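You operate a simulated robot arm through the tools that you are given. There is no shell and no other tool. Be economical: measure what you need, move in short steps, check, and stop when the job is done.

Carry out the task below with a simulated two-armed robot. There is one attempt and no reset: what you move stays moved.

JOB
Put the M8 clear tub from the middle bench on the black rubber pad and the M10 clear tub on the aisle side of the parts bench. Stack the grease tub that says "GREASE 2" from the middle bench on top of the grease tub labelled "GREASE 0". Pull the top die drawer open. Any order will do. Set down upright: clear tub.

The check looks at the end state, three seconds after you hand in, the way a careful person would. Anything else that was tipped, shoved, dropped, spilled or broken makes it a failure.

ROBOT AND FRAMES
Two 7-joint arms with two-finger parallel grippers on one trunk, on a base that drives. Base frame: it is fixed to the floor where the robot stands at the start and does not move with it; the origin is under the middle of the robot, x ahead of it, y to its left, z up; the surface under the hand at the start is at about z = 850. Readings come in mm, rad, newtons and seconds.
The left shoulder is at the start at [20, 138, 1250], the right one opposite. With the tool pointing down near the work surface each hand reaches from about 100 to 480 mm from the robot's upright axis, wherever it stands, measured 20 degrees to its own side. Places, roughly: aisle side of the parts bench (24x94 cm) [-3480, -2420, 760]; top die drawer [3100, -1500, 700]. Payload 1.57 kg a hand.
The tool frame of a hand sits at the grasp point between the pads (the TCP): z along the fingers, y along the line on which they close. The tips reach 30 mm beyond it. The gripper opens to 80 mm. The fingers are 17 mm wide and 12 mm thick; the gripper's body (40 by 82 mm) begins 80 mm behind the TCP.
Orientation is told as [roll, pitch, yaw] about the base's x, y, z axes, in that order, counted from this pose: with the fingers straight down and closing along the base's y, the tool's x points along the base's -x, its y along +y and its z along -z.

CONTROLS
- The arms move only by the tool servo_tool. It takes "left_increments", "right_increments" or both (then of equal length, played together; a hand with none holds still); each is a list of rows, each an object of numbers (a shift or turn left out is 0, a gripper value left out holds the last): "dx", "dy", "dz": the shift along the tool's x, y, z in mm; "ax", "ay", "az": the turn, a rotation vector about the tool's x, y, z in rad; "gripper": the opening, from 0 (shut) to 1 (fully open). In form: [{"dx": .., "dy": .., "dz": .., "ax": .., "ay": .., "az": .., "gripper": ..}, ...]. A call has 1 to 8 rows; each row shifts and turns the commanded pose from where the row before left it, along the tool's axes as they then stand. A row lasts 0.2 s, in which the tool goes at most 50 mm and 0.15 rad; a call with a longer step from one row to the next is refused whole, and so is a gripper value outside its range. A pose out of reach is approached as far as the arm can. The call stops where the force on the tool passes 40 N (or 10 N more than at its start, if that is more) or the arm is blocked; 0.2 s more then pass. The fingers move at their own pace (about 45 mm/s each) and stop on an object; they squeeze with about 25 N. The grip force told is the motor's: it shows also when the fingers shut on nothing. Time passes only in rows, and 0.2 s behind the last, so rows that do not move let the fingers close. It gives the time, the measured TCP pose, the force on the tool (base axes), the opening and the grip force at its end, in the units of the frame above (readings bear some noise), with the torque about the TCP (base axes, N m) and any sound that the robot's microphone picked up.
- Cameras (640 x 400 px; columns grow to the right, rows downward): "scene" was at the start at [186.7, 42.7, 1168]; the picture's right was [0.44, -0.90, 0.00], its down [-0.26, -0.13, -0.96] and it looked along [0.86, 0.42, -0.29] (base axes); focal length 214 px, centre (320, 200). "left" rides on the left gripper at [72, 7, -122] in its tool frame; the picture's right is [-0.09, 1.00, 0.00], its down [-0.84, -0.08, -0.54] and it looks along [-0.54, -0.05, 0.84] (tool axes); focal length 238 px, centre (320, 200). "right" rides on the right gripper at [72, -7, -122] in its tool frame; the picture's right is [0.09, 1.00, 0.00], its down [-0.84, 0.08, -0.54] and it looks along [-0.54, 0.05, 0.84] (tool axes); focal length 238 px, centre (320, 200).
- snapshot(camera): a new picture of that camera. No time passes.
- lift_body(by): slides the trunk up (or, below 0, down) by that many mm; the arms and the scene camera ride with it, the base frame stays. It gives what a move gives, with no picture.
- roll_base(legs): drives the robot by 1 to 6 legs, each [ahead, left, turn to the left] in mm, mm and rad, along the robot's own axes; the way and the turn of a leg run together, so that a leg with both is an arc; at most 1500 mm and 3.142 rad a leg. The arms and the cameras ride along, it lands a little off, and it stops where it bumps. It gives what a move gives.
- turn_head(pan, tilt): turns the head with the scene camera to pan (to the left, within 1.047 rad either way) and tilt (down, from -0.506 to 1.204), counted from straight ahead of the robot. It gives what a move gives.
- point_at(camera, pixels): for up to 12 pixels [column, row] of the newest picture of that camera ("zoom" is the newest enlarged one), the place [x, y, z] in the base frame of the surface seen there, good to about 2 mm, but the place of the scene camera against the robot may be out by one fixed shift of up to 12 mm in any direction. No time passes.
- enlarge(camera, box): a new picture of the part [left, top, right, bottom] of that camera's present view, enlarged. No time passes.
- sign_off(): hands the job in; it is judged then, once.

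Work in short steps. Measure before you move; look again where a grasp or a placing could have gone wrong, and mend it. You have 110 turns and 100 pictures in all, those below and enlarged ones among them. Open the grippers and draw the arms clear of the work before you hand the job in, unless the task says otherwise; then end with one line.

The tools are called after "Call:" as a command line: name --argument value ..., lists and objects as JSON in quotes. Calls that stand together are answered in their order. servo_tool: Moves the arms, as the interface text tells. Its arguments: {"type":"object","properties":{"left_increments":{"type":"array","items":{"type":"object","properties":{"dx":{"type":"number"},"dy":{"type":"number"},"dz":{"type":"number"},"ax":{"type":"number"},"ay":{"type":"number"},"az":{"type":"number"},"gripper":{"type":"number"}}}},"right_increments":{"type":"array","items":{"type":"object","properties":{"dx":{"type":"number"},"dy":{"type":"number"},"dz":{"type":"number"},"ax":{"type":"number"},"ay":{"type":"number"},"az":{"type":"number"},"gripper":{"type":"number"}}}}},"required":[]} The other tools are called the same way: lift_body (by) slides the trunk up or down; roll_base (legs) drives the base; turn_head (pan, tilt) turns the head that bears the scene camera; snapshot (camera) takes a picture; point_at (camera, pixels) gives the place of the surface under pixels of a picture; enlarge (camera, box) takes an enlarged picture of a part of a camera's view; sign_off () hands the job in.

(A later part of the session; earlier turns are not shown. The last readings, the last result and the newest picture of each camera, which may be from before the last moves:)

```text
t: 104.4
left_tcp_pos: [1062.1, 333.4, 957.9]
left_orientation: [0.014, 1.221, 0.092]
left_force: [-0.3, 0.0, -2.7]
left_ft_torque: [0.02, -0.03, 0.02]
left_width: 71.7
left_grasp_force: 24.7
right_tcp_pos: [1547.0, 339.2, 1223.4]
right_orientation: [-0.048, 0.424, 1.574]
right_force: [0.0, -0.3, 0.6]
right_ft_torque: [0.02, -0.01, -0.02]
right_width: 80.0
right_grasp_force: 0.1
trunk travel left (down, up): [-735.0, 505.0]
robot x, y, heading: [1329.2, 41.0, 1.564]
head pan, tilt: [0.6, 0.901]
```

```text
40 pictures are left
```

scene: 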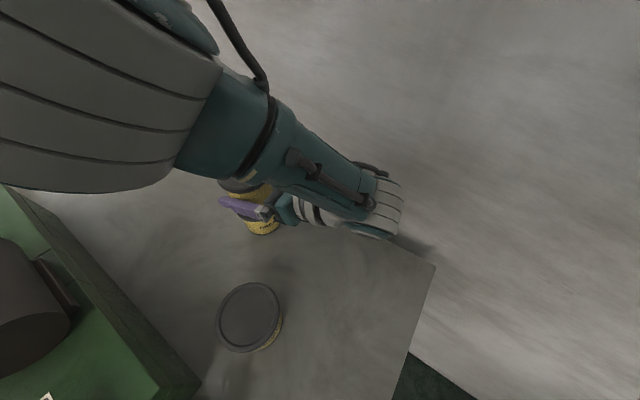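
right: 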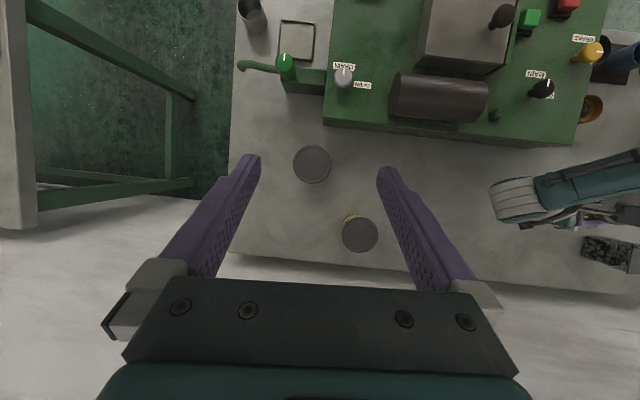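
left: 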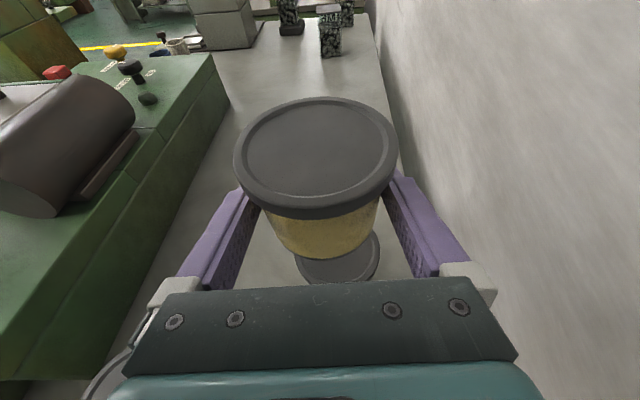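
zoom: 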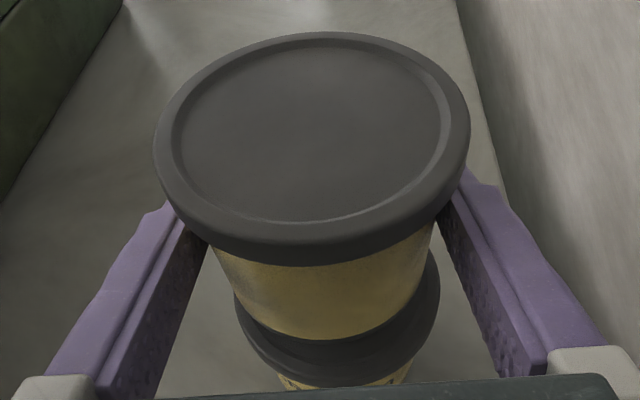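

Call:
point_at --camera "zoom" --pixels '[[237, 310], [437, 290], [436, 270], [250, 340], [420, 340], [218, 265], [430, 240], [325, 336], [340, 380], [158, 140], [466, 125]]'

```text
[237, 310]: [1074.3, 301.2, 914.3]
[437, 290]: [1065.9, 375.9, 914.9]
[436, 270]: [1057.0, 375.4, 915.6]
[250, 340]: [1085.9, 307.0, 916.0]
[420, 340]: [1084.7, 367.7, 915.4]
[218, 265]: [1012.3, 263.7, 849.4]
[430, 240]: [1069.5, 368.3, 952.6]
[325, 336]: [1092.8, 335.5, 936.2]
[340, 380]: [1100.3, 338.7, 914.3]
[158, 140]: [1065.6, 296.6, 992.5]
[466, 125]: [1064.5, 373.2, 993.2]
```

Offset only ≈2 mm; shift +y 2, then lower the trunk in steps.

Call:
servo_tool --left_increments '[{"dy": 2.2, "dz": -1}, {}]'

Call:
lift_body --by -12

Call:
lift_body --by -2

```text
t: 105.0
left_tcp_pos: [1063.2, 335.6, 958.8]
left_orientation: [0.015, 1.221, 0.09]
left_force: [-0.2, -0.9, -3.1]
left_ft_torque: [0.02, -0.01, -0.01]
left_width: 71.5
left_grasp_force: 24.5
right_tcp_pos: [1545.6, 339.0, 1223.7]
right_orientation: [-0.049, 0.425, 1.573]
right_force: [0.3, -0.6, -0.5]
right_ft_torque: [0.0, -0.01, 0.04]
right_width: 80.2
right_grasp_force: 0.1
trunk travel left (down, up): [-735.0, 505.0]
robot x, y, heading: [1329.9, 41.7, 1.56]
head pan, tilt: [0.6, 0.901]
```

```text
t: 105.6
left_tcp_pos: [1061.8, 336.1, 945.6]
left_orientation: [0.014, 1.221, 0.09]
left_force: [-0.7, -0.9, -2.4]
left_ft_torque: [-0.01, 0.01, 0.02]
left_width: 71.6
left_grasp_force: 25.2
right_tcp_pos: [1546.3, 339.2, 1210.7]
right_orientation: [-0.049, 0.423, 1.573]
right_force: [-0.4, 0.1, 0.7]
right_ft_torque: [-0.02, 0.01, 0.02]
right_width: 79.6
right_grasp_force: 0.1
trunk travel left (down, up): [-723.0, 517.0]
robot x, y, heading: [1325.3, 37.0, 1.562]
head pan, tilt: [0.6, 0.901]
```

```text
t: 106.1
left_tcp_pos: [1062.4, 336.7, 945.8]
left_orientation: [0.015, 1.224, 0.092]
left_force: [3.3, -4.6, 13.3]
left_ft_torque: [-0.09, -0.47, -0.08]
left_width: 71.9
left_grasp_force: 25.1
right_tcp_pos: [1545.6, 339.0, 1210.3]
right_orientation: [-0.049, 0.424, 1.574]
right_force: [-0.2, -0.1, 0.2]
right_ft_torque: [0.01, 0.02, -0.01]
right_width: 80.1
right_grasp_force: 0.1
trunk travel left (down, up): [-721.0, 519.0]
robot x, y, heading: [1331.4, 37.0, 1.559]
head pan, tilt: [0.6, 0.901]
```

Contact (+13 N). Release and withdraw along the finger axis.

Call:
servo_tool --left_increments '[{"gripper": 0.95}, {"gripper": 1}, {"gripper": 1}, {}]'

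Call:
servo_tool --left_increments '[{"dz": -10}, {"dz": -15}, {"dz": -20}, {}]'

Call:
snapshot --camera "left"

```text
t: 107.1
left_tcp_pos: [1062.7, 336.3, 944.9]
left_orientation: [0.016, 1.221, 0.092]
left_force: [0.2, 0.6, -0.2]
left_ft_torque: [0.0, -0.02, -0.03]
left_width: 80.0
left_grasp_force: 0.0
right_tcp_pos: [1545.5, 339.5, 1209.2]
right_orientation: [-0.049, 0.424, 1.574]
right_force: [-0.9, 0.7, 0.2]
right_ft_torque: [-0.02, 0.03, 0.02]
right_width: 80.0
right_grasp_force: 0.1
trunk travel left (down, up): [-721.0, 519.0]
robot x, y, heading: [1327.5, 39.2, 1.559]
head pan, tilt: [0.6, 0.901]
```

```text
t: 108.1
left_tcp_pos: [1087.2, 338.4, 960.6]
left_orientation: [0.02, 1.244, 0.122]
left_force: [-0.4, 0.4, -0.2]
left_ft_torque: [-0.03, -0.01, 0.0]
left_width: 79.9
left_grasp_force: 0.1
right_tcp_pos: [1546.2, 339.2, 1208.9]
right_orientation: [-0.049, 0.424, 1.574]
right_force: [-0.4, 0.2, 0.1]
right_ft_torque: [-0.01, -0.01, 0.0]
right_width: 79.9
right_grasp_force: 0.0
trunk travel left (down, up): [-721.0, 519.0]
robot x, y, heading: [1327.1, 40.5, 1.563]
head pan, tilt: [0.6, 0.901]
```

```text
39 pictures are left
```

left: 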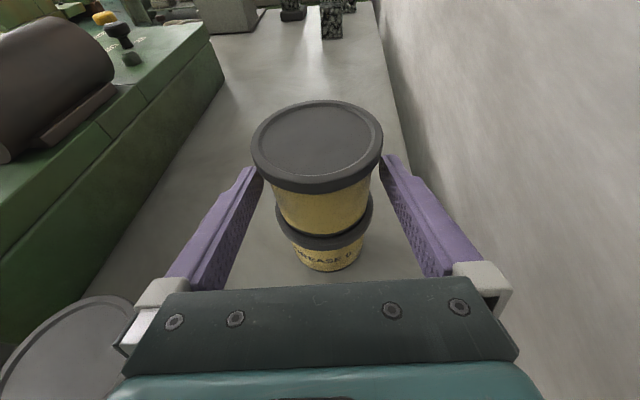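

Stacked nicely on GREASE 0. Back the base straight off (robot's right) since the arm is near its limit, then raise.

Call:
roll_base --legs '[[0, -100, 0]]'

Call:
lift_body --by 250

Call:
snapshot --camera "left"

```text
t: 109.3
left_tcp_pos: [1189.1, 337.0, 960.7]
left_orientation: [0.024, 1.244, 0.121]
left_force: [0.8, 0.1, 0.6]
left_ft_torque: [0.0, -0.03, 0.04]
left_width: 79.9
left_grasp_force: 0.1
right_tcp_pos: [1646.4, 338.0, 1208.9]
right_orientation: [-0.049, 0.423, 1.572]
right_force: [0.5, 0.6, -0.5]
right_ft_torque: [0.01, 0.0, -0.01]
right_width: 79.7
right_grasp_force: 0.0
trunk travel left (down, up): [-721.0, 519.0]
robot x, y, heading: [1424.2, 35.1, 1.561]
head pan, tilt: [0.6, 0.901]
```

```text
t: 111.8
left_tcp_pos: [1188.5, 337.8, 1210.1]
left_orientation: [0.026, 1.245, 0.121]
left_force: [0.3, -0.8, -0.3]
left_ft_torque: [-0.03, 0.01, 0.01]
left_width: 79.9
left_grasp_force: 0.2
right_tcp_pos: [1646.0, 337.6, 1458.9]
right_orientation: [-0.051, 0.423, 1.573]
right_force: [-0.3, -0.2, 0.3]
right_ft_torque: [0.02, -0.02, 0.02]
right_width: 79.9
right_grasp_force: 0.0
trunk travel left (down, up): [-971.0, 269.0]
robot x, y, heading: [1429.1, 36.9, 1.559]
head pan, tilt: [0.6, 0.901]
```

```text
38 pictures are left
```

left: 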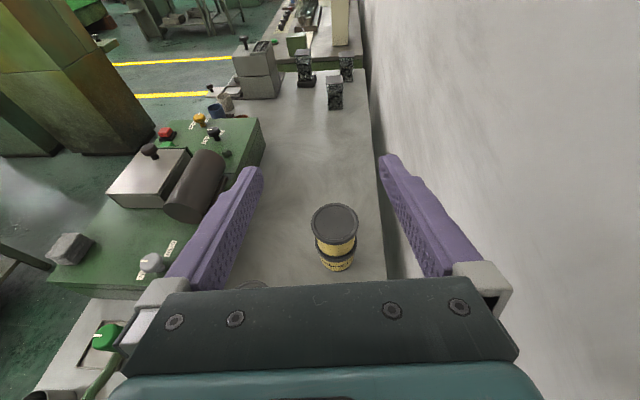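

Stack stands. Next the drawer: turn and drive to the aisle near the cabinet.

Call:
roll_base --legs '[[-1000, 0, 0], [0, 0, -1.6], [800, 0, 0]]'

Call:
turn_head --pan -0.3 --tilt 0.5

Call:
snapshot --camera "scene"

```text
t: 124.9
left_tcp_pos: [2535.5, -763.1, 1210.3]
left_orientation: [0.021, 1.246, -1.46]
left_force: [0.2, 0.3, 0.7]
left_ft_torque: [0.03, -0.03, -0.02]
left_width: 79.9
left_grasp_force: 0.1
right_tcp_pos: [2531.5, -1221.1, 1459.2]
right_orientation: [-0.049, 0.425, -0.006]
right_force: [-0.2, 0.7, -0.7]
right_ft_torque: [0.0, 0.01, 0.01]
right_width: 79.8
right_grasp_force: 0.0
trunk travel left (down, up): [-971.0, 269.0]
robot x, y, heading: [2233.1, -999.7, -0.017]
head pan, tilt: [0.6, 0.901]
```

```text
t: 126.1
left_tcp_pos: [2535.5, -761.3, 1210.9]
left_orientation: [0.023, 1.244, -1.462]
left_force: [-0.4, 1.3, 1.1]
left_ft_torque: [-0.02, 0.02, 0.0]
left_width: 80.0
left_grasp_force: 0.1
right_tcp_pos: [2530.1, -1220.3, 1459.0]
right_orientation: [-0.048, 0.424, -0.008]
right_force: [-0.5, -0.7, 0.1]
right_ft_torque: [-0.02, 0.01, -0.01]
right_width: 79.9
right_grasp_force: 0.2
trunk travel left (down, up): [-971.0, 269.0]
robot x, y, heading: [2229.8, -1003.3, -0.022]
head pan, tilt: [-0.3, 0.499]
```

```text
37 pictures are left
```

scene: 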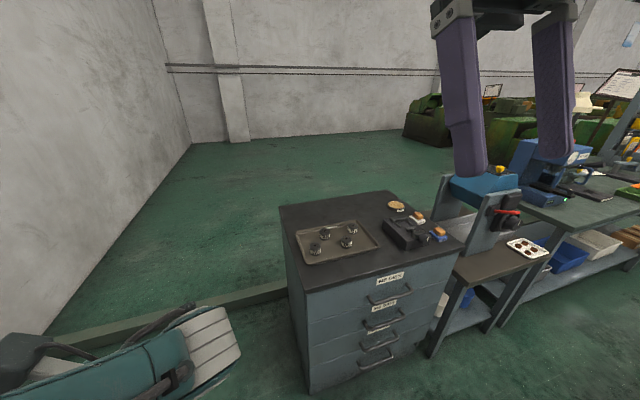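

Measure the top handle and front face.

Call:
enlarge --camera "scene" --box '[280, 240, 480, 380]'

Call:
point_at --camera "scene" --pixels '[[392, 300], [371, 302], [408, 288], [390, 280], [330, 300], [450, 262], [385, 330], [293, 264], [420, 275], [458, 245], [306, 292]]'

```text
2.86 times, centred on (380, 310) of scene
```

zoom: 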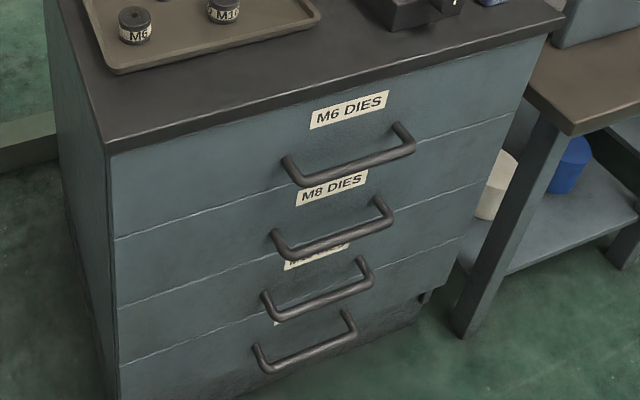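

```text
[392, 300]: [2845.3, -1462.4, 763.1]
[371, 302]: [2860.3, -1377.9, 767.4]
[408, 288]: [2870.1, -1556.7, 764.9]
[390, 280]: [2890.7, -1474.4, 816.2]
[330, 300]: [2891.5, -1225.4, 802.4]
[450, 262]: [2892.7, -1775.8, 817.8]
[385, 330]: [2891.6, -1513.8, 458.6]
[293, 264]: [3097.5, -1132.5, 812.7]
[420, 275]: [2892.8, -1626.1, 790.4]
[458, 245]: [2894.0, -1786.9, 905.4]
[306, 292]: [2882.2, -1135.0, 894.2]
```

Front plane is x≈2892; top handle bar at x≈2850, y -1380…-1557, z≈764. I'll pull with the right hand (fingers forward-down, closing across the bar). First reorient both hands in free space here.

Call:
servo_tool --left_increments '[{"ay": -0.142}, {"ay": -0.142}, {"ay": -0.142}, {"ay": -0.142}, {"ay": -0.142}, {"ay": -0.142}, {"ay": -0.142}, {"ay": -0.142}]' --right_increments '[{"ay": -0.141}, {"ay": -0.141}, {"ay": -0.141}, {"az": -0.145}, {"az": -0.145}, {"az": -0.145}, {"az": -0.145}, {"az": -0.145}]'

Call:
servo_tool --left_increments '[{"dz": -40, "dx": 20}, {"dz": -40, "dx": 20}, {"dz": -40, "dx": 20}, {"dz": -40, "dx": 20}, {}, {}]' --right_increments '[{"az": -0.14, "dz": 30}, {"az": -0.14, "dz": 30}, {"az": -0.14, "dz": 30}, {"az": -0.14, "dz": 30}, {"az": -0.14, "dz": 30}, {"az": -0.14, "dz": 30}]'

```text
t: 127.9
left_tcp_pos: [2534.5, -761.9, 1211.2]
left_orientation: [0.007, 0.104, -1.481]
left_force: [0.9, -0.5, -0.4]
left_ft_torque: [-0.02, 0.01, -0.02]
left_width: 79.8
left_grasp_force: 0.0
right_tcp_pos: [2524.9, -1222.5, 1445.5]
right_orientation: [-0.009, 0.082, 0.737]
right_force: [-0.5, -0.4, -0.2]
right_ft_torque: [-0.02, 0.0, 0.0]
right_width: 79.9
right_grasp_force: 0.1
trunk travel left (down, up): [-971.0, 269.0]
robot x, y, heading: [2234.5, -1001.4, -0.016]
head pan, tilt: [-0.3, 0.499]
```

```text
t: 129.1
left_tcp_pos: [2527.5, -702.3, 1377.9]
left_orientation: [0.007, 0.108, -1.482]
left_force: [-0.4, 0.6, 0.4]
left_ft_torque: [0.01, 0.0, 0.01]
left_width: 79.9
left_grasp_force: 0.1
right_tcp_pos: [2398.3, -1231.7, 1321.0]
right_orientation: [0.199, 0.127, 1.035]
right_force: [-0.9, -0.3, 0.6]
right_ft_torque: [0.01, -0.03, 0.01]
right_width: 80.1
right_grasp_force: 0.1
right hand out of reach, approached as far as the arm can: row 2, 3, 4, 5
trunk travel left (down, up): [-971.0, 269.0]
robot x, y, heading: [2233.7, -1000.1, -0.024]
head pan, tilt: [-0.3, 0.499]
stopped in row 5 (right hand): the arm was blocked; the commanded pose is now the measured one
```

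Right hand got stuck from being too close under the shoulder; now it is lower. Move it forward and down a bit, then finish the yaw.

Call:
servo_tool --right_increments '[{"dz": 45}, {"dz": 45}, {"dy": -40}, {"dy": -40}, {}]'

Call:
servo_tool --right_increments '[{"az": -0.13}, {"az": -0.13}, {"az": -0.13}, {"az": -0.13}, {}]'

```text
t: 130.3
left_tcp_pos: [2526.8, -701.4, 1378.9]
left_orientation: [0.006, 0.107, -1.482]
left_force: [-0.2, 0.0, -0.4]
left_ft_torque: [0.03, 0.0, 0.0]
left_width: 80.0
left_grasp_force: 0.0
right_tcp_pos: [2408.2, -1249.6, 1229.9]
right_orientation: [0.187, 0.127, 1.038]
right_force: [0.1, -0.6, -0.2]
right_ft_torque: [-0.03, 0.01, -0.03]
right_width: 80.1
right_grasp_force: 0.1
right hand out of reach, approached as far as the arm can: row 3, 4
trunk travel left (down, up): [-971.0, 269.0]
robot x, y, heading: [2231.6, -999.4, -0.025]
head pan, tilt: [-0.3, 0.499]
```

```text
t: 131.5
left_tcp_pos: [2526.8, -701.8, 1377.2]
left_orientation: [0.007, 0.108, -1.481]
left_force: [-0.5, -0.5, 0.3]
left_ft_torque: [-0.02, 0.01, -0.01]
left_width: 80.0
left_grasp_force: 0.2
right_tcp_pos: [2363.9, -1187.7, 1222.0]
right_orientation: [0.225, 0.017, 1.549]
right_force: [0.4, -0.5, 0.5]
right_ft_torque: [0.01, -0.01, 0.0]
right_width: 80.0
right_grasp_force: 0.1
right hand out of reach, approached as far as the arm can: row 1, 2, 3, 4
trunk travel left (down, up): [-971.0, 269.0]
robot x, y, heading: [2232.2, -998.3, -0.023]
head pan, tilt: [-0.3, 0.499]
```

The right arm is at a joint limit that way; the left hand already has the suited yaw (-1.48), so I use the left: tilt it forward by turning about tool x.

Call:
servo_tool --left_increments '[{"dz": 40}, {"dz": 40, "ax": -0.145}, {"ax": -0.145}, {"ax": -0.145}, {"ax": -0.145}, {"ax": -0.145}, {"ax": -0.145, "gripper": 0.5}, {}]'

Call:
snapshot --camera "left"

```text
t: 133.3
left_tcp_pos: [2526.5, -693.2, 1298.4]
left_orientation: [0.876, 0.107, -1.482]
left_force: [1.0, -0.7, 0.4]
left_ft_torque: [-0.01, 0.0, 0.01]
left_width: 39.9
left_grasp_force: 0.0
right_tcp_pos: [2364.8, -1188.0, 1221.0]
right_orientation: [0.223, 0.018, 1.547]
right_force: [-0.8, -1.8, 0.4]
right_ft_torque: [-0.03, 0.0, 0.02]
right_width: 79.9
right_grasp_force: 0.1
trunk travel left (down, up): [-971.0, 269.0]
robot x, y, heading: [2232.7, -1004.2, -0.02]
head pan, tilt: [-0.3, 0.499]
```

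```text
35 pictures are left
```

left: 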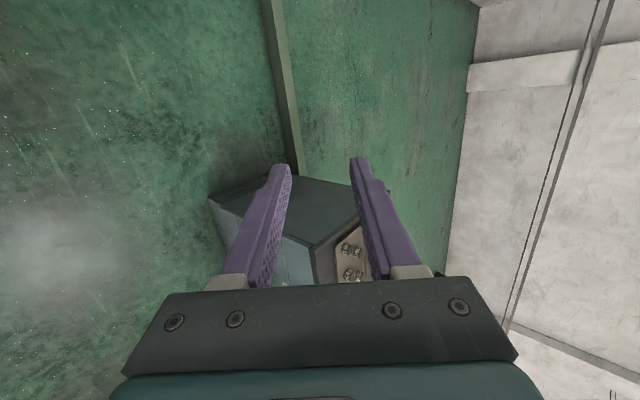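

Bring the hand a bit more forward/right of itself, fix skew, then drop the trunk and drive toward the handle.

Call:
servo_tool --left_increments '[{"dx": -33, "dy": 10.5, "dz": 7}, {"dx": -33, "dy": 10.5, "dz": 7}, {"dx": -33, "dy": 10.5, "dz": 7}, {"dx": -33, "dy": 10.5, "dz": 7}, {"ay": -0.136}, {}]'

Call:
roll_base --legs '[[130, -640, 0.02]]'

Call:
lift_body --by -440

Call:
turn_head --pan 0.35 --tilt 0.6

Call:
snapshot --camera "left"

Call:
snapshot --camera "scene"

```text
t: 134.7
left_tcp_pos: [2585.9, -823.6, 1297.9]
left_orientation: [0.868, 0.02, -1.588]
left_force: [-0.7, -0.6, 0.5]
left_ft_torque: [-0.01, 0.0, -0.01]
left_width: 40.1
left_grasp_force: 0.1
right_tcp_pos: [2364.7, -1188.2, 1221.1]
right_orientation: [0.224, 0.017, 1.547]
right_force: [-0.2, -0.9, -0.7]
right_ft_torque: [0.03, -0.01, -0.01]
right_width: 80.2
right_grasp_force: 0.1
trunk travel left (down, up): [-971.0, 269.0]
robot x, y, heading: [2229.7, -1002.0, -0.026]
head pan, tilt: [-0.3, 0.499]
```

```text
t: 138.4
left_tcp_pos: [2703.4, -1471.6, 1298.2]
left_orientation: [0.871, 0.021, -1.568]
left_force: [-0.3, -0.4, -0.6]
left_ft_torque: [0.01, 0.02, -0.01]
left_width: 40.1
left_grasp_force: 0.1
right_tcp_pos: [2490.8, -1841.3, 1220.8]
right_orientation: [0.226, 0.018, 1.566]
right_force: [0.6, 0.1, -0.7]
right_ft_torque: [0.0, 0.0, 0.0]
right_width: 79.9
right_grasp_force: 0.0
trunk travel left (down, up): [-971.0, 269.0]
robot x, y, heading: [2354.4, -1657.0, -0.001]
head pan, tilt: [-0.3, 0.499]
```

```text
refused: -440 is not a number from -400 to 400
```

```text
t: 139.4
left_tcp_pos: [2704.0, -1471.0, 1298.8]
left_orientation: [0.871, 0.02, -1.568]
left_force: [1.1, 0.4, 0.2]
left_ft_torque: [0.04, -0.03, -0.04]
left_width: 40.0
left_grasp_force: 0.2
right_tcp_pos: [2490.1, -1841.6, 1221.1]
right_orientation: [0.225, 0.017, 1.565]
right_force: [1.0, -0.5, 0.4]
right_ft_torque: [-0.04, 0.0, 0.02]
right_width: 80.2
right_grasp_force: 0.0
trunk travel left (down, up): [-971.0, 269.0]
robot x, y, heading: [2354.8, -1656.9, -0.004]
head pan, tilt: [0.351, 0.6]
```

```text
34 pictures are left
```

left: 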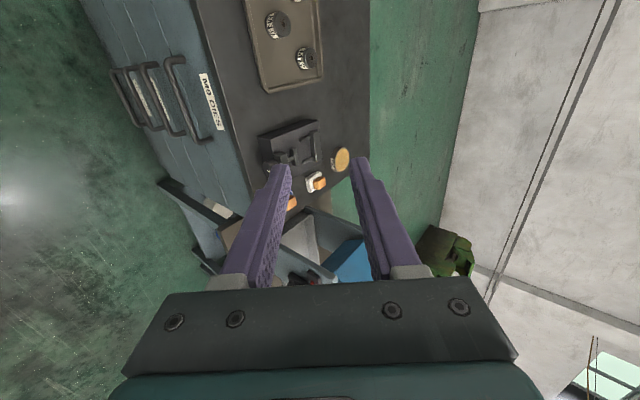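

```text
33 pictures are left
```

scene: 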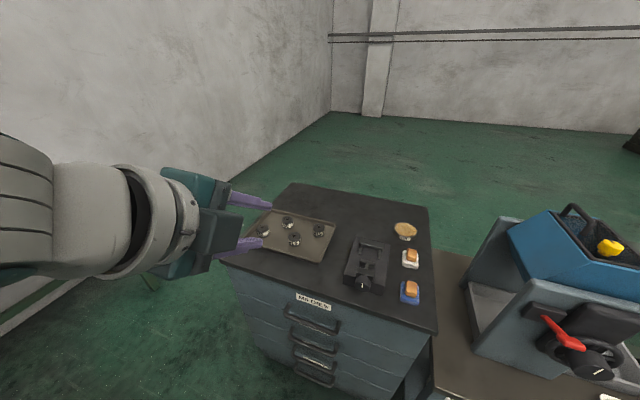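

Left camera sees the top handle at (165–200, 58–140). Measure it, then lower the trunk 400.

Call:
enlarge --camera "left" --box '[90, 30, 250, 160]'

Call:
lift_body --by -400

Call:
snapshot --camera "left"

```text
3.08 times, centred on (170, 95) of left
```

zoom: 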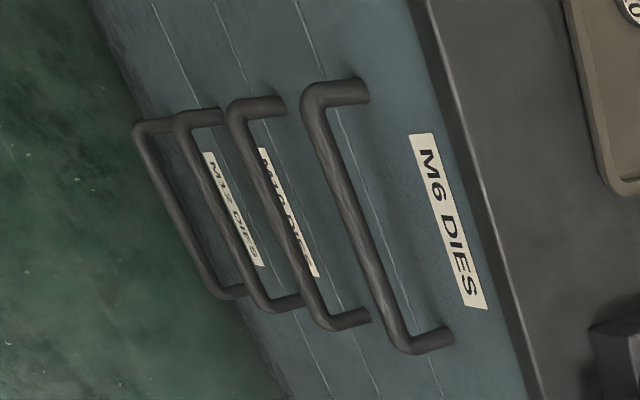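

```text
t: 143.3
left_tcp_pos: [2704.4, -1471.5, 898.8]
left_orientation: [0.87, 0.022, -1.568]
left_force: [0.2, 0.0, 0.0]
left_ft_torque: [0.04, -0.01, 0.01]
left_width: 39.9
left_grasp_force: 0.1
right_tcp_pos: [2490.2, -1841.1, 821.7]
right_orientation: [0.224, 0.017, 1.565]
right_force: [0.6, -0.2, -0.5]
right_ft_torque: [0.02, -0.01, -0.02]
right_width: 79.8
right_grasp_force: 0.0
trunk travel left (down, up): [-571.0, 669.0]
robot x, y, heading: [2354.9, -1654.6, -0.006]
head pan, tilt: [0.351, 0.6]
```

```text
31 pictures are left
```

left: 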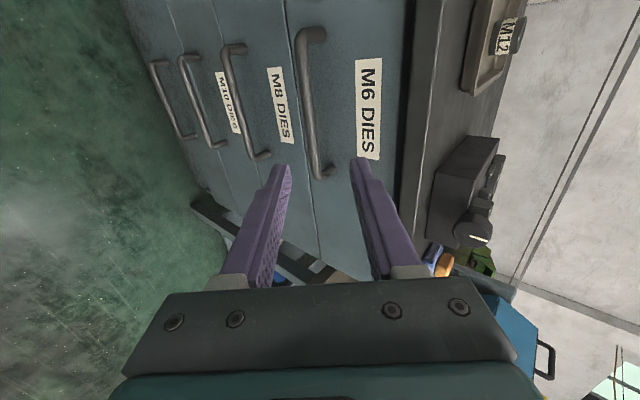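

Call:
point_at --camera "left" --pixels '[[305, 70], [308, 100], [312, 140], [300, 40], [318, 172], [318, 36], [340, 100], [265, 100], [410, 100], [433, 100]]'

```text
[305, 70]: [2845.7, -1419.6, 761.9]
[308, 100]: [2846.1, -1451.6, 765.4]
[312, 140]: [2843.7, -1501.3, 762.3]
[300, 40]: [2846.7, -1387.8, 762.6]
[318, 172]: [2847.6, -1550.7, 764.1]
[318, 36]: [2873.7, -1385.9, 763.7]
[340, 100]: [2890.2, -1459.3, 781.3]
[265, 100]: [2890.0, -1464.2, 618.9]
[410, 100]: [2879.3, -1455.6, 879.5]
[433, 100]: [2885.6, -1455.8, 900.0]
```

Bar centre ≈(2850,-1468,761), front face 2890. Drive 90 ahead, close fingers to 32 mm, lower in front of the bar, and look.

Call:
roll_base --legs '[[90, 0, 0]]'

Call:
servo_tool --left_increments '[{"dz": 27, "dy": -32, "gripper": 0.42}, {"dz": 27, "dy": -32}, {}]'

Call:
snapshot --camera "left"

```text
t: 144.4
left_tcp_pos: [2795.8, -1473.1, 899.5]
left_orientation: [0.87, 0.021, -1.57]
left_force: [-0.5, 0.6, -0.1]
left_ft_torque: [0.0, 0.03, -0.03]
left_width: 39.8
left_grasp_force: 0.1
right_tcp_pos: [2581.0, -1841.9, 821.9]
right_orientation: [0.226, 0.016, 1.566]
right_force: [-0.3, -0.4, -0.4]
right_ft_torque: [-0.03, 0.02, -0.01]
right_width: 80.0
right_grasp_force: 0.0
trunk travel left (down, up): [-571.0, 669.0]
robot x, y, heading: [2442.1, -1654.2, 0.0]
head pan, tilt: [0.351, 0.6]
```

```text
t: 145.2
left_tcp_pos: [2793.8, -1471.0, 813.2]
left_orientation: [0.871, 0.022, -1.57]
left_force: [-0.9, 0.5, 0.0]
left_ft_torque: [-0.02, 0.0, -0.02]
left_width: 33.3
left_grasp_force: 0.2
right_tcp_pos: [2580.9, -1840.9, 820.6]
right_orientation: [0.226, 0.017, 1.566]
right_force: [0.4, 0.2, -0.8]
right_ft_torque: [0.04, -0.03, 0.01]
right_width: 80.0
right_grasp_force: 0.0
trunk travel left (down, up): [-571.0, 669.0]
robot x, y, heading: [2444.7, -1655.4, -0.004]
head pan, tilt: [0.351, 0.6]
```

```text
30 pictures are left
```

left: 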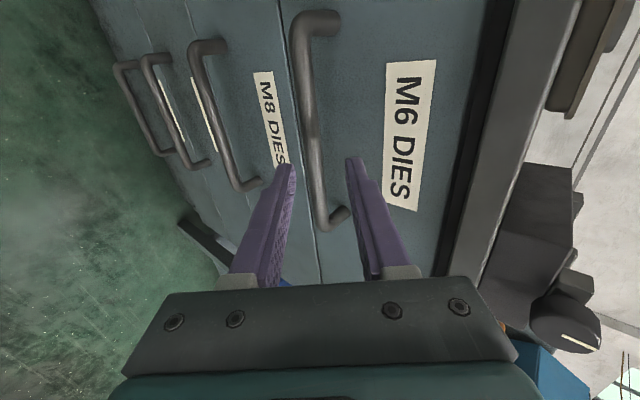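

Bar lies between the fingertips' lines. Move in along the fingers 64 mm, then close.

Call:
servo_tool --left_increments '[{"dz": 25, "dy": -1.5}, {"dz": 20, "dy": -1}, {"dz": 12}, {"dz": 7}, {}]'

Call:
servo_tool --left_increments '[{"gripper": 0.0}, {"gripper": 0.0}, {"gripper": 0.0}, {}]'

```text
t: 146.4
left_tcp_pos: [2843.0, -1469.1, 771.3]
left_orientation: [0.869, 0.021, -1.569]
left_force: [-0.2, -0.2, 0.6]
left_ft_torque: [-0.02, 0.0, 0.02]
left_width: 33.5
left_grasp_force: 0.0
right_tcp_pos: [2580.6, -1842.1, 821.4]
right_orientation: [0.226, 0.017, 1.566]
right_force: [0.5, -0.1, -0.1]
right_ft_torque: [0.02, 0.01, -0.01]
right_width: 80.2
right_grasp_force: 0.1
trunk travel left (down, up): [-571.0, 669.0]
robot x, y, heading: [2442.7, -1655.0, -0.002]
head pan, tilt: [0.351, 0.6]
```

```text
t: 147.4
left_tcp_pos: [2838.0, -1468.3, 768.3]
left_orientation: [0.861, 0.02, -1.564]
left_force: [0.7, 2.7, -32.2]
left_ft_torque: [-0.65, 0.36, 0.13]
left_width: 15.9
left_grasp_force: 31.6
right_tcp_pos: [2578.5, -1842.2, 821.3]
right_orientation: [0.227, 0.02, 1.564]
right_force: [0.0, -0.3, -1.4]
right_ft_torque: [-0.02, 0.01, 0.02]
right_width: 80.0
right_grasp_force: 0.1
trunk travel left (down, up): [-571.0, 669.0]
robot x, y, heading: [2441.0, -1655.6, 0.002]
head pan, tilt: [0.351, 0.6]
```

Bar gripped (16 mm). Relieve the vertical load by 3 mm down, then pull -x by arm 60 mm to see if it slides.

Call:
servo_tool --left_increments '[{"dz": 1.9, "dy": -2.3}, {"dz": -9, "dy": -7.6}, {"dz": -9, "dy": -7.6}, {"dz": -9, "dy": -7.6}, {"dz": -9, "dy": -7.6}, {"dz": -9, "dy": -7.6}, {}]'

Call:
snapshot --camera "scene"

```text
t: 149.0
left_tcp_pos: [2780.7, -1468.8, 768.2]
left_orientation: [0.871, 0.021, -1.57]
left_force: [-1.7, 1.6, -7.0]
left_ft_torque: [-0.54, 0.1, 0.24]
left_width: 15.7
left_grasp_force: 31.8
right_tcp_pos: [2578.7, -1840.2, 820.4]
right_orientation: [0.226, 0.017, 1.566]
right_force: [-0.5, -0.3, -0.5]
right_ft_torque: [-0.02, 0.02, 0.01]
right_width: 80.0
right_grasp_force: 0.1
trunk travel left (down, up): [-571.0, 669.0]
robot x, y, heading: [2440.9, -1653.3, 0.003]
head pan, tilt: [0.351, 0.6]
```

```text
29 pictures are left
```

scene: 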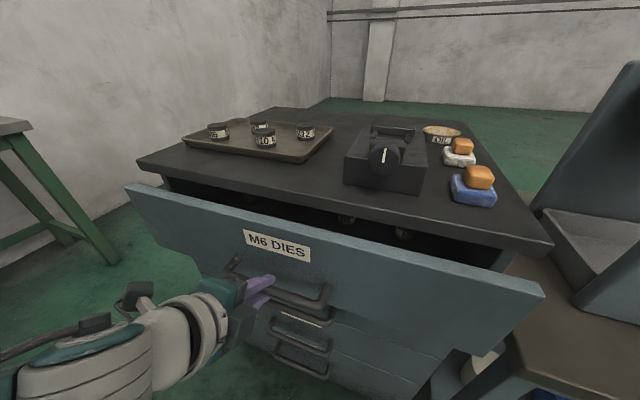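

The drawer slides easily. Pull further by backing the base 200 mm.

Call:
roll_base --legs '[[-200, 0, 0]]'

Call:
snapshot --camera "scene"

```text
t: 150.6
left_tcp_pos: [2585.1, -1468.7, 767.2]
left_orientation: [0.871, 0.018, -1.57]
left_force: [3.3, 1.3, -0.4]
left_ft_torque: [-0.66, -0.03, 0.04]
left_width: 15.8
left_grasp_force: 31.0
right_tcp_pos: [2383.3, -1841.6, 821.2]
right_orientation: [0.223, 0.017, 1.563]
right_force: [0.7, 0.2, -0.8]
right_ft_torque: [0.01, -0.01, 0.01]
right_width: 79.9
right_grasp_force: 0.0
trunk travel left (down, up): [-571.0, 669.0]
robot x, y, heading: [2247.6, -1652.2, 0.001]
head pan, tilt: [0.351, 0.6]
```

```text
28 pictures are left
```

scene: 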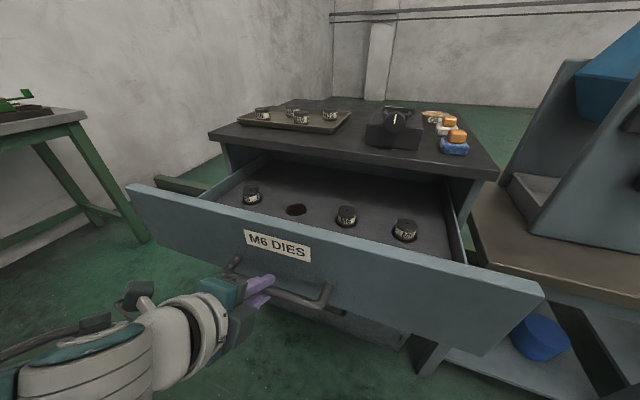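

258 mm open. Pull a little more by arm (force-limited) to be sure it's well open.

Call:
servo_tool --left_increments '[{"dz": -9, "dy": -7.6}, {"dz": -9, "dy": -7.6}, {"dz": -9, "dy": -7.6}, {"dz": -9, "dy": -7.6}, {}]'

```text
t: 151.8
left_tcp_pos: [2537.0, -1469.3, 767.5]
left_orientation: [0.871, 0.021, -1.572]
left_force: [-2.3, 0.6, 6.5]
left_ft_torque: [-0.19, 0.0, 0.61]
left_width: 15.7
left_grasp_force: 30.8
right_tcp_pos: [2382.0, -1839.6, 820.7]
right_orientation: [0.224, 0.02, 1.564]
right_force: [-0.1, -0.1, 1.0]
right_ft_torque: [0.01, 0.03, -0.01]
right_width: 79.8
right_grasp_force: 0.0
trunk travel left (down, up): [-571.0, 669.0]
robot x, y, heading: [2247.6, -1657.4, 0.002]
head pan, tilt: [0.351, 0.6]
```

About 305 mm open. Release to 33 mm and withdraw along the fingers.

Call:
servo_tool --left_increments '[{"gripper": 0.42}, {"gripper": 0.42}, {"gripper": 0.42}, {"dz": -20}, {"dz": -40}, {"dz": -40}, {}]'

Call:
roll_base --legs '[[-300, 0, 0]]'

Call:
snapshot --camera "scene"

```text
t: 153.4
left_tcp_pos: [2460.8, -1471.3, 832.0]
left_orientation: [0.871, 0.02, -1.568]
left_force: [-0.4, 0.0, 0.4]
left_ft_torque: [-0.04, 0.0, 0.03]
left_width: 33.5
left_grasp_force: 0.0
right_tcp_pos: [2383.2, -1840.7, 819.9]
right_orientation: [0.225, 0.018, 1.563]
right_force: [0.1, -0.8, -0.3]
right_ft_torque: [-0.05, -0.02, 0.0]
right_width: 79.9
right_grasp_force: 0.0
trunk travel left (down, up): [-571.0, 669.0]
robot x, y, heading: [2247.5, -1656.5, -0.003]
head pan, tilt: [0.351, 0.6]
```

```text
t: 155.4
left_tcp_pos: [2162.9, -1471.6, 831.1]
left_orientation: [0.87, 0.02, -1.573]
left_force: [-0.1, 0.1, 0.4]
left_ft_torque: [-0.01, 0.01, -0.02]
left_width: 33.5
left_grasp_force: 0.1
right_tcp_pos: [2084.0, -1840.5, 822.0]
right_orientation: [0.224, 0.018, 1.56]
right_force: [-0.5, 0.1, 0.1]
right_ft_torque: [-0.03, -0.01, -0.01]
right_width: 80.2
right_grasp_force: 0.1
trunk travel left (down, up): [-571.0, 669.0]
robot x, y, heading: [1949.8, -1652.9, -0.008]
head pan, tilt: [0.351, 0.6]
```

```text
27 pictures are left
```

scene: 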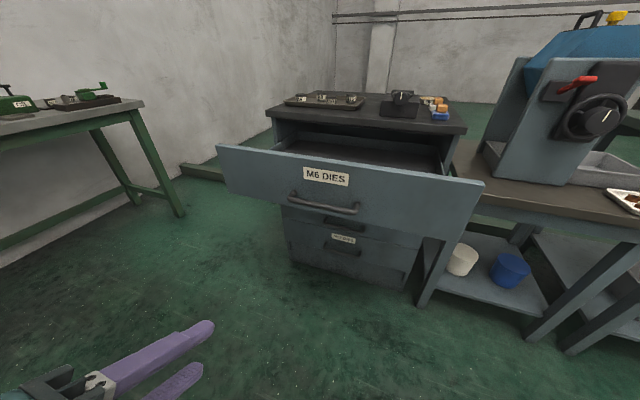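

Drawer open as wanted. Raise trunk, level the left hand again and un-yaw the right hand.

Call:
lift_body --by 400

Call:
servo_tool --left_increments '[{"ax": 0.145, "gripper": 1}, {"ax": 0.145}, {"ax": 0.145}, {"ax": 0.145}, {"ax": 0.145}, {"ax": 0.145}, {}, {}]' --right_increments '[{"az": 0.145}, {"az": 0.145}, {"az": 0.145}, {"az": 0.145}, {"az": 0.145}, {"az": 0.145}, {"az": 0.145}, {"az": 0.145}]'

Call:
servo_tool --right_increments '[{"az": 0.13}, {"az": 0.13}, {"az": 0.13}, {"dx": -40}, {"dx": -40}, {"dx": -40}, {}]'

```text
t: 159.2
left_tcp_pos: [2163.8, -1470.6, 1231.8]
left_orientation: [0.87, 0.02, -1.573]
left_force: [0.4, -0.5, -0.1]
left_ft_torque: [0.02, -0.02, 0.01]
left_width: 33.4
left_grasp_force: 0.0
right_tcp_pos: [2083.1, -1839.6, 1221.9]
right_orientation: [0.224, 0.018, 1.56]
right_force: [-0.5, 0.2, 1.0]
right_ft_torque: [0.02, 0.02, -0.01]
right_width: 79.8
right_grasp_force: 0.1
trunk travel left (down, up): [-971.0, 269.0]
robot x, y, heading: [1947.2, -1652.3, -0.002]
head pan, tilt: [0.351, 0.6]
```

```text
t: 161.1
left_tcp_pos: [2162.9, -1471.9, 1231.5]
left_orientation: [0.001, 0.019, -1.572]
left_force: [-0.2, 0.5, -0.5]
left_ft_torque: [0.01, 0.04, 0.01]
left_width: 80.2
left_grasp_force: 0.0
right_tcp_pos: [2083.7, -1840.4, 1221.8]
right_orientation: [0.074, 0.214, 0.402]
right_force: [0.3, -0.3, -0.2]
right_ft_torque: [-0.02, -0.02, 0.01]
right_width: 80.0
right_grasp_force: 0.1
trunk travel left (down, up): [-971.0, 269.0]
robot x, y, heading: [1946.8, -1652.8, -0.005]
head pan, tilt: [0.351, 0.6]
```

```text
t: 162.7
left_tcp_pos: [2162.3, -1470.3, 1231.3]
left_orientation: [0.003, 0.018, -1.573]
left_force: [0.0, -0.2, -0.7]
left_ft_torque: [0.03, 0.03, -0.01]
left_width: 80.0
left_grasp_force: 0.0
right_tcp_pos: [2203.0, -1840.7, 1195.4]
right_orientation: [-0.014, 0.224, 0.007]
right_force: [0.4, 0.5, 0.3]
right_ft_torque: [-0.04, 0.0, 0.04]
right_width: 79.8
right_grasp_force: 0.0
trunk travel left (down, up): [-971.0, 269.0]
robot x, y, heading: [1947.5, -1654.0, -0.01]
head pan, tilt: [0.351, 0.6]
```

Raise the right hand, then drive to (400,0) facing the wall for M10.

Call:
servo_tool --right_increments '[{"dz": -45}, {"dz": -45}, {"dz": -45}, {"dz": -45}, {"dz": -45}, {}]'

Call:
roll_base --legs '[[-773, 787, 0], [-773, 787, 0], [0, 0, 1.57]]'

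Call:
snapshot --camera "left"

```text
t: 164.1
left_tcp_pos: [2162.7, -1469.8, 1233.0]
left_orientation: [0.002, 0.02, -1.572]
left_force: [-0.6, 0.3, 0.3]
left_ft_torque: [-0.06, -0.02, 0.01]
left_width: 80.0
left_grasp_force: 0.1
right_tcp_pos: [2252.8, -1837.0, 1417.1]
right_orientation: [-0.015, 0.223, 0.006]
right_force: [-0.3, -1.4, -0.1]
right_ft_torque: [0.0, 0.01, -0.02]
right_width: 79.9
right_grasp_force: 0.1
trunk travel left (down, up): [-971.0, 269.0]
robot x, y, heading: [1946.9, -1653.2, -0.003]
head pan, tilt: [0.351, 0.6]
```

```text
t: 178.8
left_tcp_pos: [199.9, 121.2, 1232.0]
left_orientation: [0.0, 0.019, 0.019]
left_force: [0.7, -0.6, -0.5]
left_ft_torque: [0.01, 0.01, 0.0]
left_width: 80.1
left_grasp_force: 0.0
right_tcp_pos: [564.1, 218.4, 1416.0]
right_orientation: [-0.015, 0.223, 1.599]
right_force: [0.6, -0.4, 0.1]
right_ft_torque: [0.01, 0.0, 0.01]
right_width: 79.8
right_grasp_force: 0.0
trunk travel left (down, up): [-971.0, 269.0]
robot x, y, heading: [386.7, -92.4, 1.589]
head pan, tilt: [0.351, 0.6]
```

```text
26 pictures are left
```

left: 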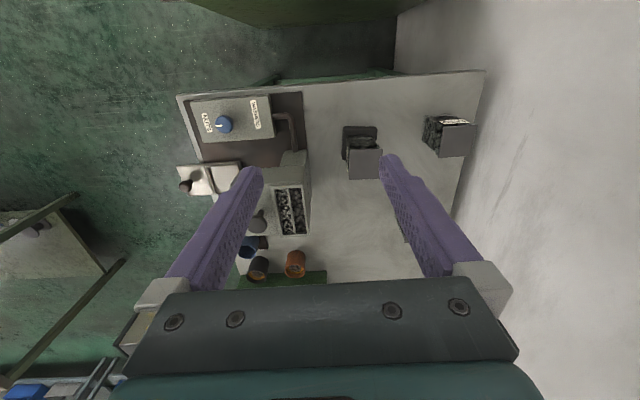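

All intact. Base 80 ahead, trunk 170 down, left hand toward M10.

Call:
roll_base --legs '[[80, 0, -0.02]]'

Call:
servo_tool --left_increments '[{"dx": -26, "dy": 38}, {"dx": -26, "dy": 38}, {"dx": -26, "dy": 38}, {"dy": 38}, {}]'

Call:
lift_body --by -170

Call:
snapshot --camera "left"

```text
t: 179.9
left_tcp_pos: [203.1, 206.2, 1230.8]
left_orientation: [0.001, 0.02, -0.002]
left_force: [-0.4, 0.1, 0.1]
left_ft_torque: [0.01, -0.04, 0.02]
left_width: 79.9
left_grasp_force: 0.1
right_tcp_pos: [569.5, 295.7, 1417.5]
right_orientation: [-0.013, 0.226, 1.579]
right_force: [-0.1, 0.3, -0.8]
right_ft_torque: [0.0, 0.01, 0.03]
right_width: 80.1
right_grasp_force: 0.1
trunk travel left (down, up): [-971.0, 269.0]
robot x, y, heading: [384.2, -6.5, 1.564]
head pan, tilt: [0.351, 0.6]
```

```text
t: 181.1
left_tcp_pos: [282.8, 358.5, 1229.1]
left_orientation: [0.002, 0.019, -0.005]
left_force: [0.7, 0.0, -0.3]
left_ft_torque: [-0.01, 0.04, 0.02]
left_width: 80.2
left_grasp_force: 0.0
right_tcp_pos: [569.3, 295.9, 1416.1]
right_orientation: [-0.015, 0.225, 1.578]
right_force: [0.2, -0.2, 0.2]
right_ft_torque: [0.01, 0.02, 0.0]
right_width: 79.9
right_grasp_force: 0.0
trunk travel left (down, up): [-971.0, 269.0]
robot x, y, heading: [388.5, -3.2, 1.564]
head pan, tilt: [0.351, 0.6]
```

```text
t: 183.0
left_tcp_pos: [282.1, 359.3, 1059.7]
left_orientation: [0.002, 0.021, -0.001]
left_force: [0.2, -0.4, 0.5]
left_ft_torque: [0.03, 0.05, 0.01]
left_width: 80.3
left_grasp_force: 0.1
right_tcp_pos: [570.6, 294.9, 1247.4]
right_orientation: [-0.014, 0.225, 1.578]
right_force: [0.4, 0.3, 0.5]
right_ft_torque: [-0.02, 0.01, -0.01]
right_width: 80.0
right_grasp_force: 0.1
trunk travel left (down, up): [-801.0, 439.0]
robot x, y, heading: [392.2, -4.2, 1.563]
head pan, tilt: [0.351, 0.6]
```

```text
25 pictures are left
```

left: 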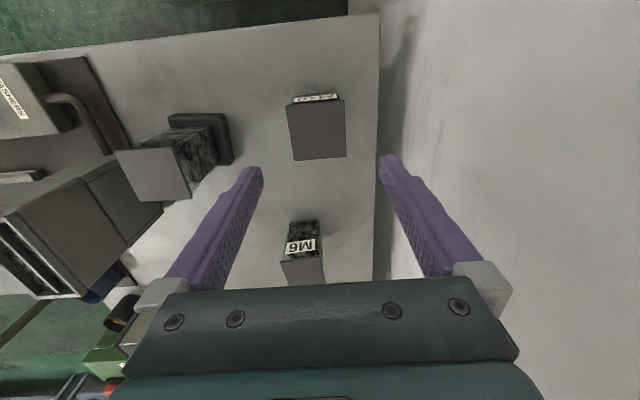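

Call:
point_at --camera "left" --pixels '[[289, 107], [343, 102], [345, 155], [294, 158], [317, 130], [318, 97], [378, 60], [152, 175]]'

```text
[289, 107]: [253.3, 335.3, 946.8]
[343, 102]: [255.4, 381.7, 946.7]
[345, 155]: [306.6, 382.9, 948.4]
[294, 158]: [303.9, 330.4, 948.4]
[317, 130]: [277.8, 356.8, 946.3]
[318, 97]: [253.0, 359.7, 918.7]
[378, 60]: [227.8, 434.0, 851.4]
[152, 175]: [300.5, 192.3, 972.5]
```

M10 centre ≈(280,357.5), yaw ≈0. Align and descend, then grip.

Call:
servo_tool --left_increments '[{"dx": 2, "dy": -2, "gripper": 1}, {"dz": 40}, {"dz": 40}, {"dz": 25}, {"dz": 15}, {"dz": 14}, {}]'

Call:
servo_tool --left_increments '[{"gripper": 0.4}, {"gripper": 0.4}, {"gripper": 0.4}, {"gripper": 0.4}, {}]'

```text
t: 184.6
left_tcp_pos: [278.0, 356.9, 924.9]
left_orientation: [0.0, 0.019, -0.002]
left_force: [-0.9, 0.1, 0.3]
left_ft_torque: [0.01, 0.0, 0.01]
left_width: 80.0
left_grasp_force: 0.1
right_tcp_pos: [570.2, 295.8, 1247.1]
right_orientation: [-0.015, 0.224, 1.578]
right_force: [0.2, 0.1, 0.3]
right_ft_torque: [0.01, 0.0, 0.0]
right_width: 80.0
right_grasp_force: 0.0
trunk travel left (down, up): [-801.0, 439.0]
robot x, y, heading: [388.2, -9.1, 1.566]
head pan, tilt: [0.351, 0.6]
```

```text
t: 185.8
left_tcp_pos: [277.8, 356.4, 924.0]
left_orientation: [0.0, 0.019, -0.003]
left_force: [0.2, -0.3, 2.5]
left_ft_torque: [-0.09, -0.05, 0.0]
left_width: 55.8
left_grasp_force: 25.0
right_tcp_pos: [570.0, 295.9, 1246.8]
right_orientation: [-0.014, 0.224, 1.577]
right_force: [0.8, 0.6, 0.2]
right_ft_torque: [-0.02, -0.01, 0.0]
right_width: 80.0
right_grasp_force: 0.0
trunk travel left (down, up): [-801.0, 439.0]
robot x, y, heading: [388.6, -10.7, 1.564]
head pan, tilt: [0.351, 0.6]
```

Gripped (55.8 mm). Lift with servo, then trunk up 300, check, before the long drive.

Call:
servo_tool --left_increments '[{"dz": -20}, {"dz": -40}, {"dz": -40}, {}]'

Call:
lift_body --by 250

Call:
snapshot --camera "left"

```text
t: 186.8
left_tcp_pos: [277.2, 357.4, 1023.9]
left_orientation: [-0.001, 0.022, -0.001]
left_force: [-0.3, -0.5, -4.5]
left_ft_torque: [0.01, 0.01, 0.0]
left_width: 55.9
left_grasp_force: 24.8
right_tcp_pos: [570.7, 295.0, 1246.2]
right_orientation: [-0.012, 0.226, 1.577]
right_force: [0.1, 0.3, 0.0]
right_ft_torque: [0.04, 0.01, 0.05]
right_width: 80.1
right_grasp_force: 0.1
trunk travel left (down, up): [-801.0, 439.0]
robot x, y, heading: [389.9, -8.2, 1.561]
head pan, tilt: [0.351, 0.6]
```

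```text
t: 189.4
left_tcp_pos: [278.7, 357.7, 1272.7]
left_orientation: [-0.001, 0.02, -0.001]
left_force: [1.2, -0.2, -4.8]
left_ft_torque: [0.0, 0.02, 0.0]
left_width: 55.7
left_grasp_force: 25.4
right_tcp_pos: [570.6, 295.2, 1497.7]
right_orientation: [-0.014, 0.225, 1.579]
right_force: [0.3, 1.7, 0.6]
right_ft_torque: [0.0, -0.02, -0.01]
right_width: 80.1
right_grasp_force: 0.1
trunk travel left (down, up): [-1051.0, 189.0]
robot x, y, heading: [386.4, -7.7, 1.567]
head pan, tilt: [0.351, 0.6]
```

```text
24 pictures are left
```

left: 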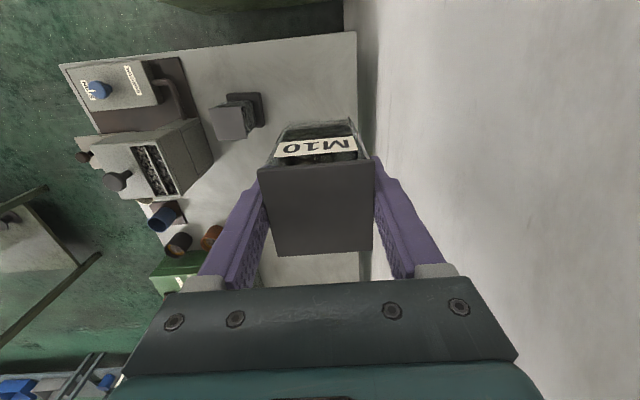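

M10 is securely held. Drive into the aisle, turn to face -x, then toward the parts bench, keeping clear of the tall machine near (-540,-1500).

Call:
roll_base --legs '[[-880, 0, 0], [0, 0, 1.57], [1500, 0, 0], [600, 200, 0]]'

Call:
turn_head --pan 0.4 --tilt 0.45

Call:
snapshot --camera "scene"

```text
t: 208.1
left_tcp_pos: [-2070.9, -1254.5, 1274.6]
left_orientation: [0.001, 0.02, 1.595]
left_force: [-0.6, -0.6, -4.2]
left_ft_torque: [0.02, 0.02, 0.01]
left_width: 56.1
left_grasp_force: 24.7
right_tcp_pos: [-2017.8, -961.8, 1495.3]
right_orientation: [-0.013, 0.225, -3.107]
right_force: [-0.6, 0.0, 0.0]
right_ft_torque: [-0.03, -0.03, -0.02]
right_width: 80.0
right_grasp_force: 0.1
trunk travel left (down, up): [-1051.0, 189.0]
robot x, y, heading: [-1711.0, -1135.4, -3.125]
head pan, tilt: [0.351, 0.6]
```

```text
t: 208.8
left_tcp_pos: [-2071.6, -1253.8, 1275.2]
left_orientation: [-0.001, 0.019, 1.597]
left_force: [0.0, -0.2, -3.4]
left_ft_torque: [0.0, -0.01, -0.01]
left_width: 55.7
left_grasp_force: 25.3
right_tcp_pos: [-2018.3, -961.9, 1496.1]
right_orientation: [-0.014, 0.225, -3.105]
right_force: [1.0, 0.1, 0.2]
right_ft_torque: [-0.01, 0.01, 0.03]
right_width: 79.8
right_grasp_force: 0.0
trunk travel left (down, up): [-1051.0, 189.0]
robot x, y, heading: [-1711.0, -1134.3, -3.12]
head pan, tilt: [0.4, 0.45]
```

```text
23 pictures are left
```

scene: 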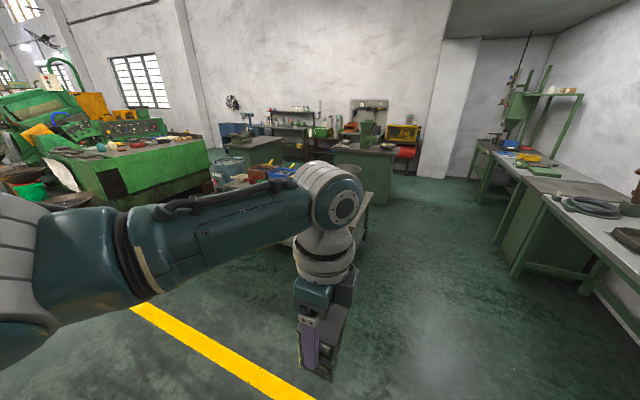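

Call:
roll_base --legs '[[1050, 1130, 0]]'

Call:
turn_head --pan -0.1 --tilt 0.7

Call:
snapshot --camera "scene"

Call:
snapshot --camera "right"

```text
refused: leg 1 is longer than a leg can be; nothing moved
```

```text
t: 209.7
left_tcp_pos: [-2072.6, -1254.2, 1273.8]
left_orientation: [0.001, 0.019, 1.596]
left_force: [0.0, 0.1, -4.4]
left_ft_torque: [0.03, 0.02, 0.01]
left_width: 55.9
left_grasp_force: 25.2
right_tcp_pos: [-2017.7, -962.5, 1495.7]
right_orientation: [-0.014, 0.225, -3.105]
right_force: [-0.7, 0.7, 0.3]
right_ft_torque: [0.01, -0.01, -0.01]
right_width: 80.1
right_grasp_force: 0.0
trunk travel left (down, up): [-1051.0, 189.0]
robot x, y, heading: [-1708.4, -1138.6, -3.123]
head pan, tilt: [-0.099, 0.7]
```

```text
22 pictures are left
```

scene: 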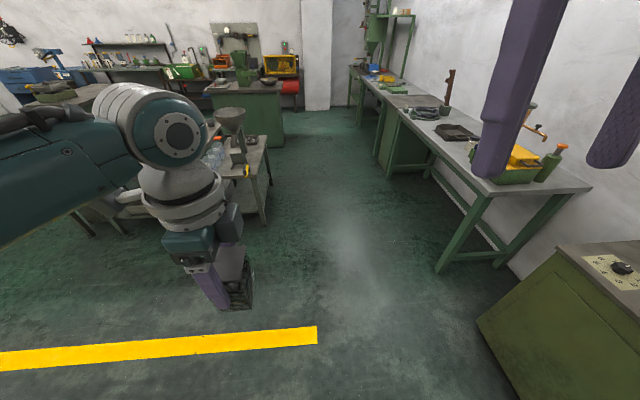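

```text
21 pictures are left
```

right: 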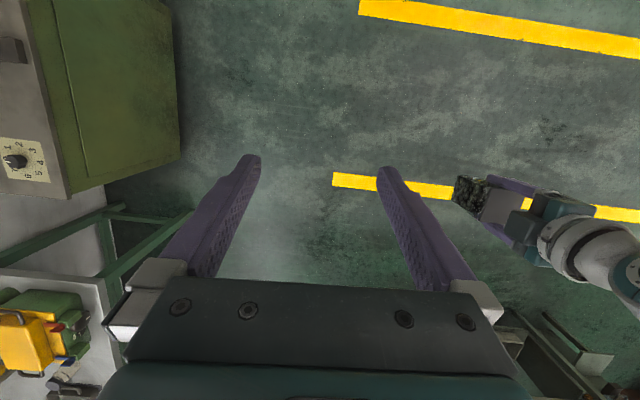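

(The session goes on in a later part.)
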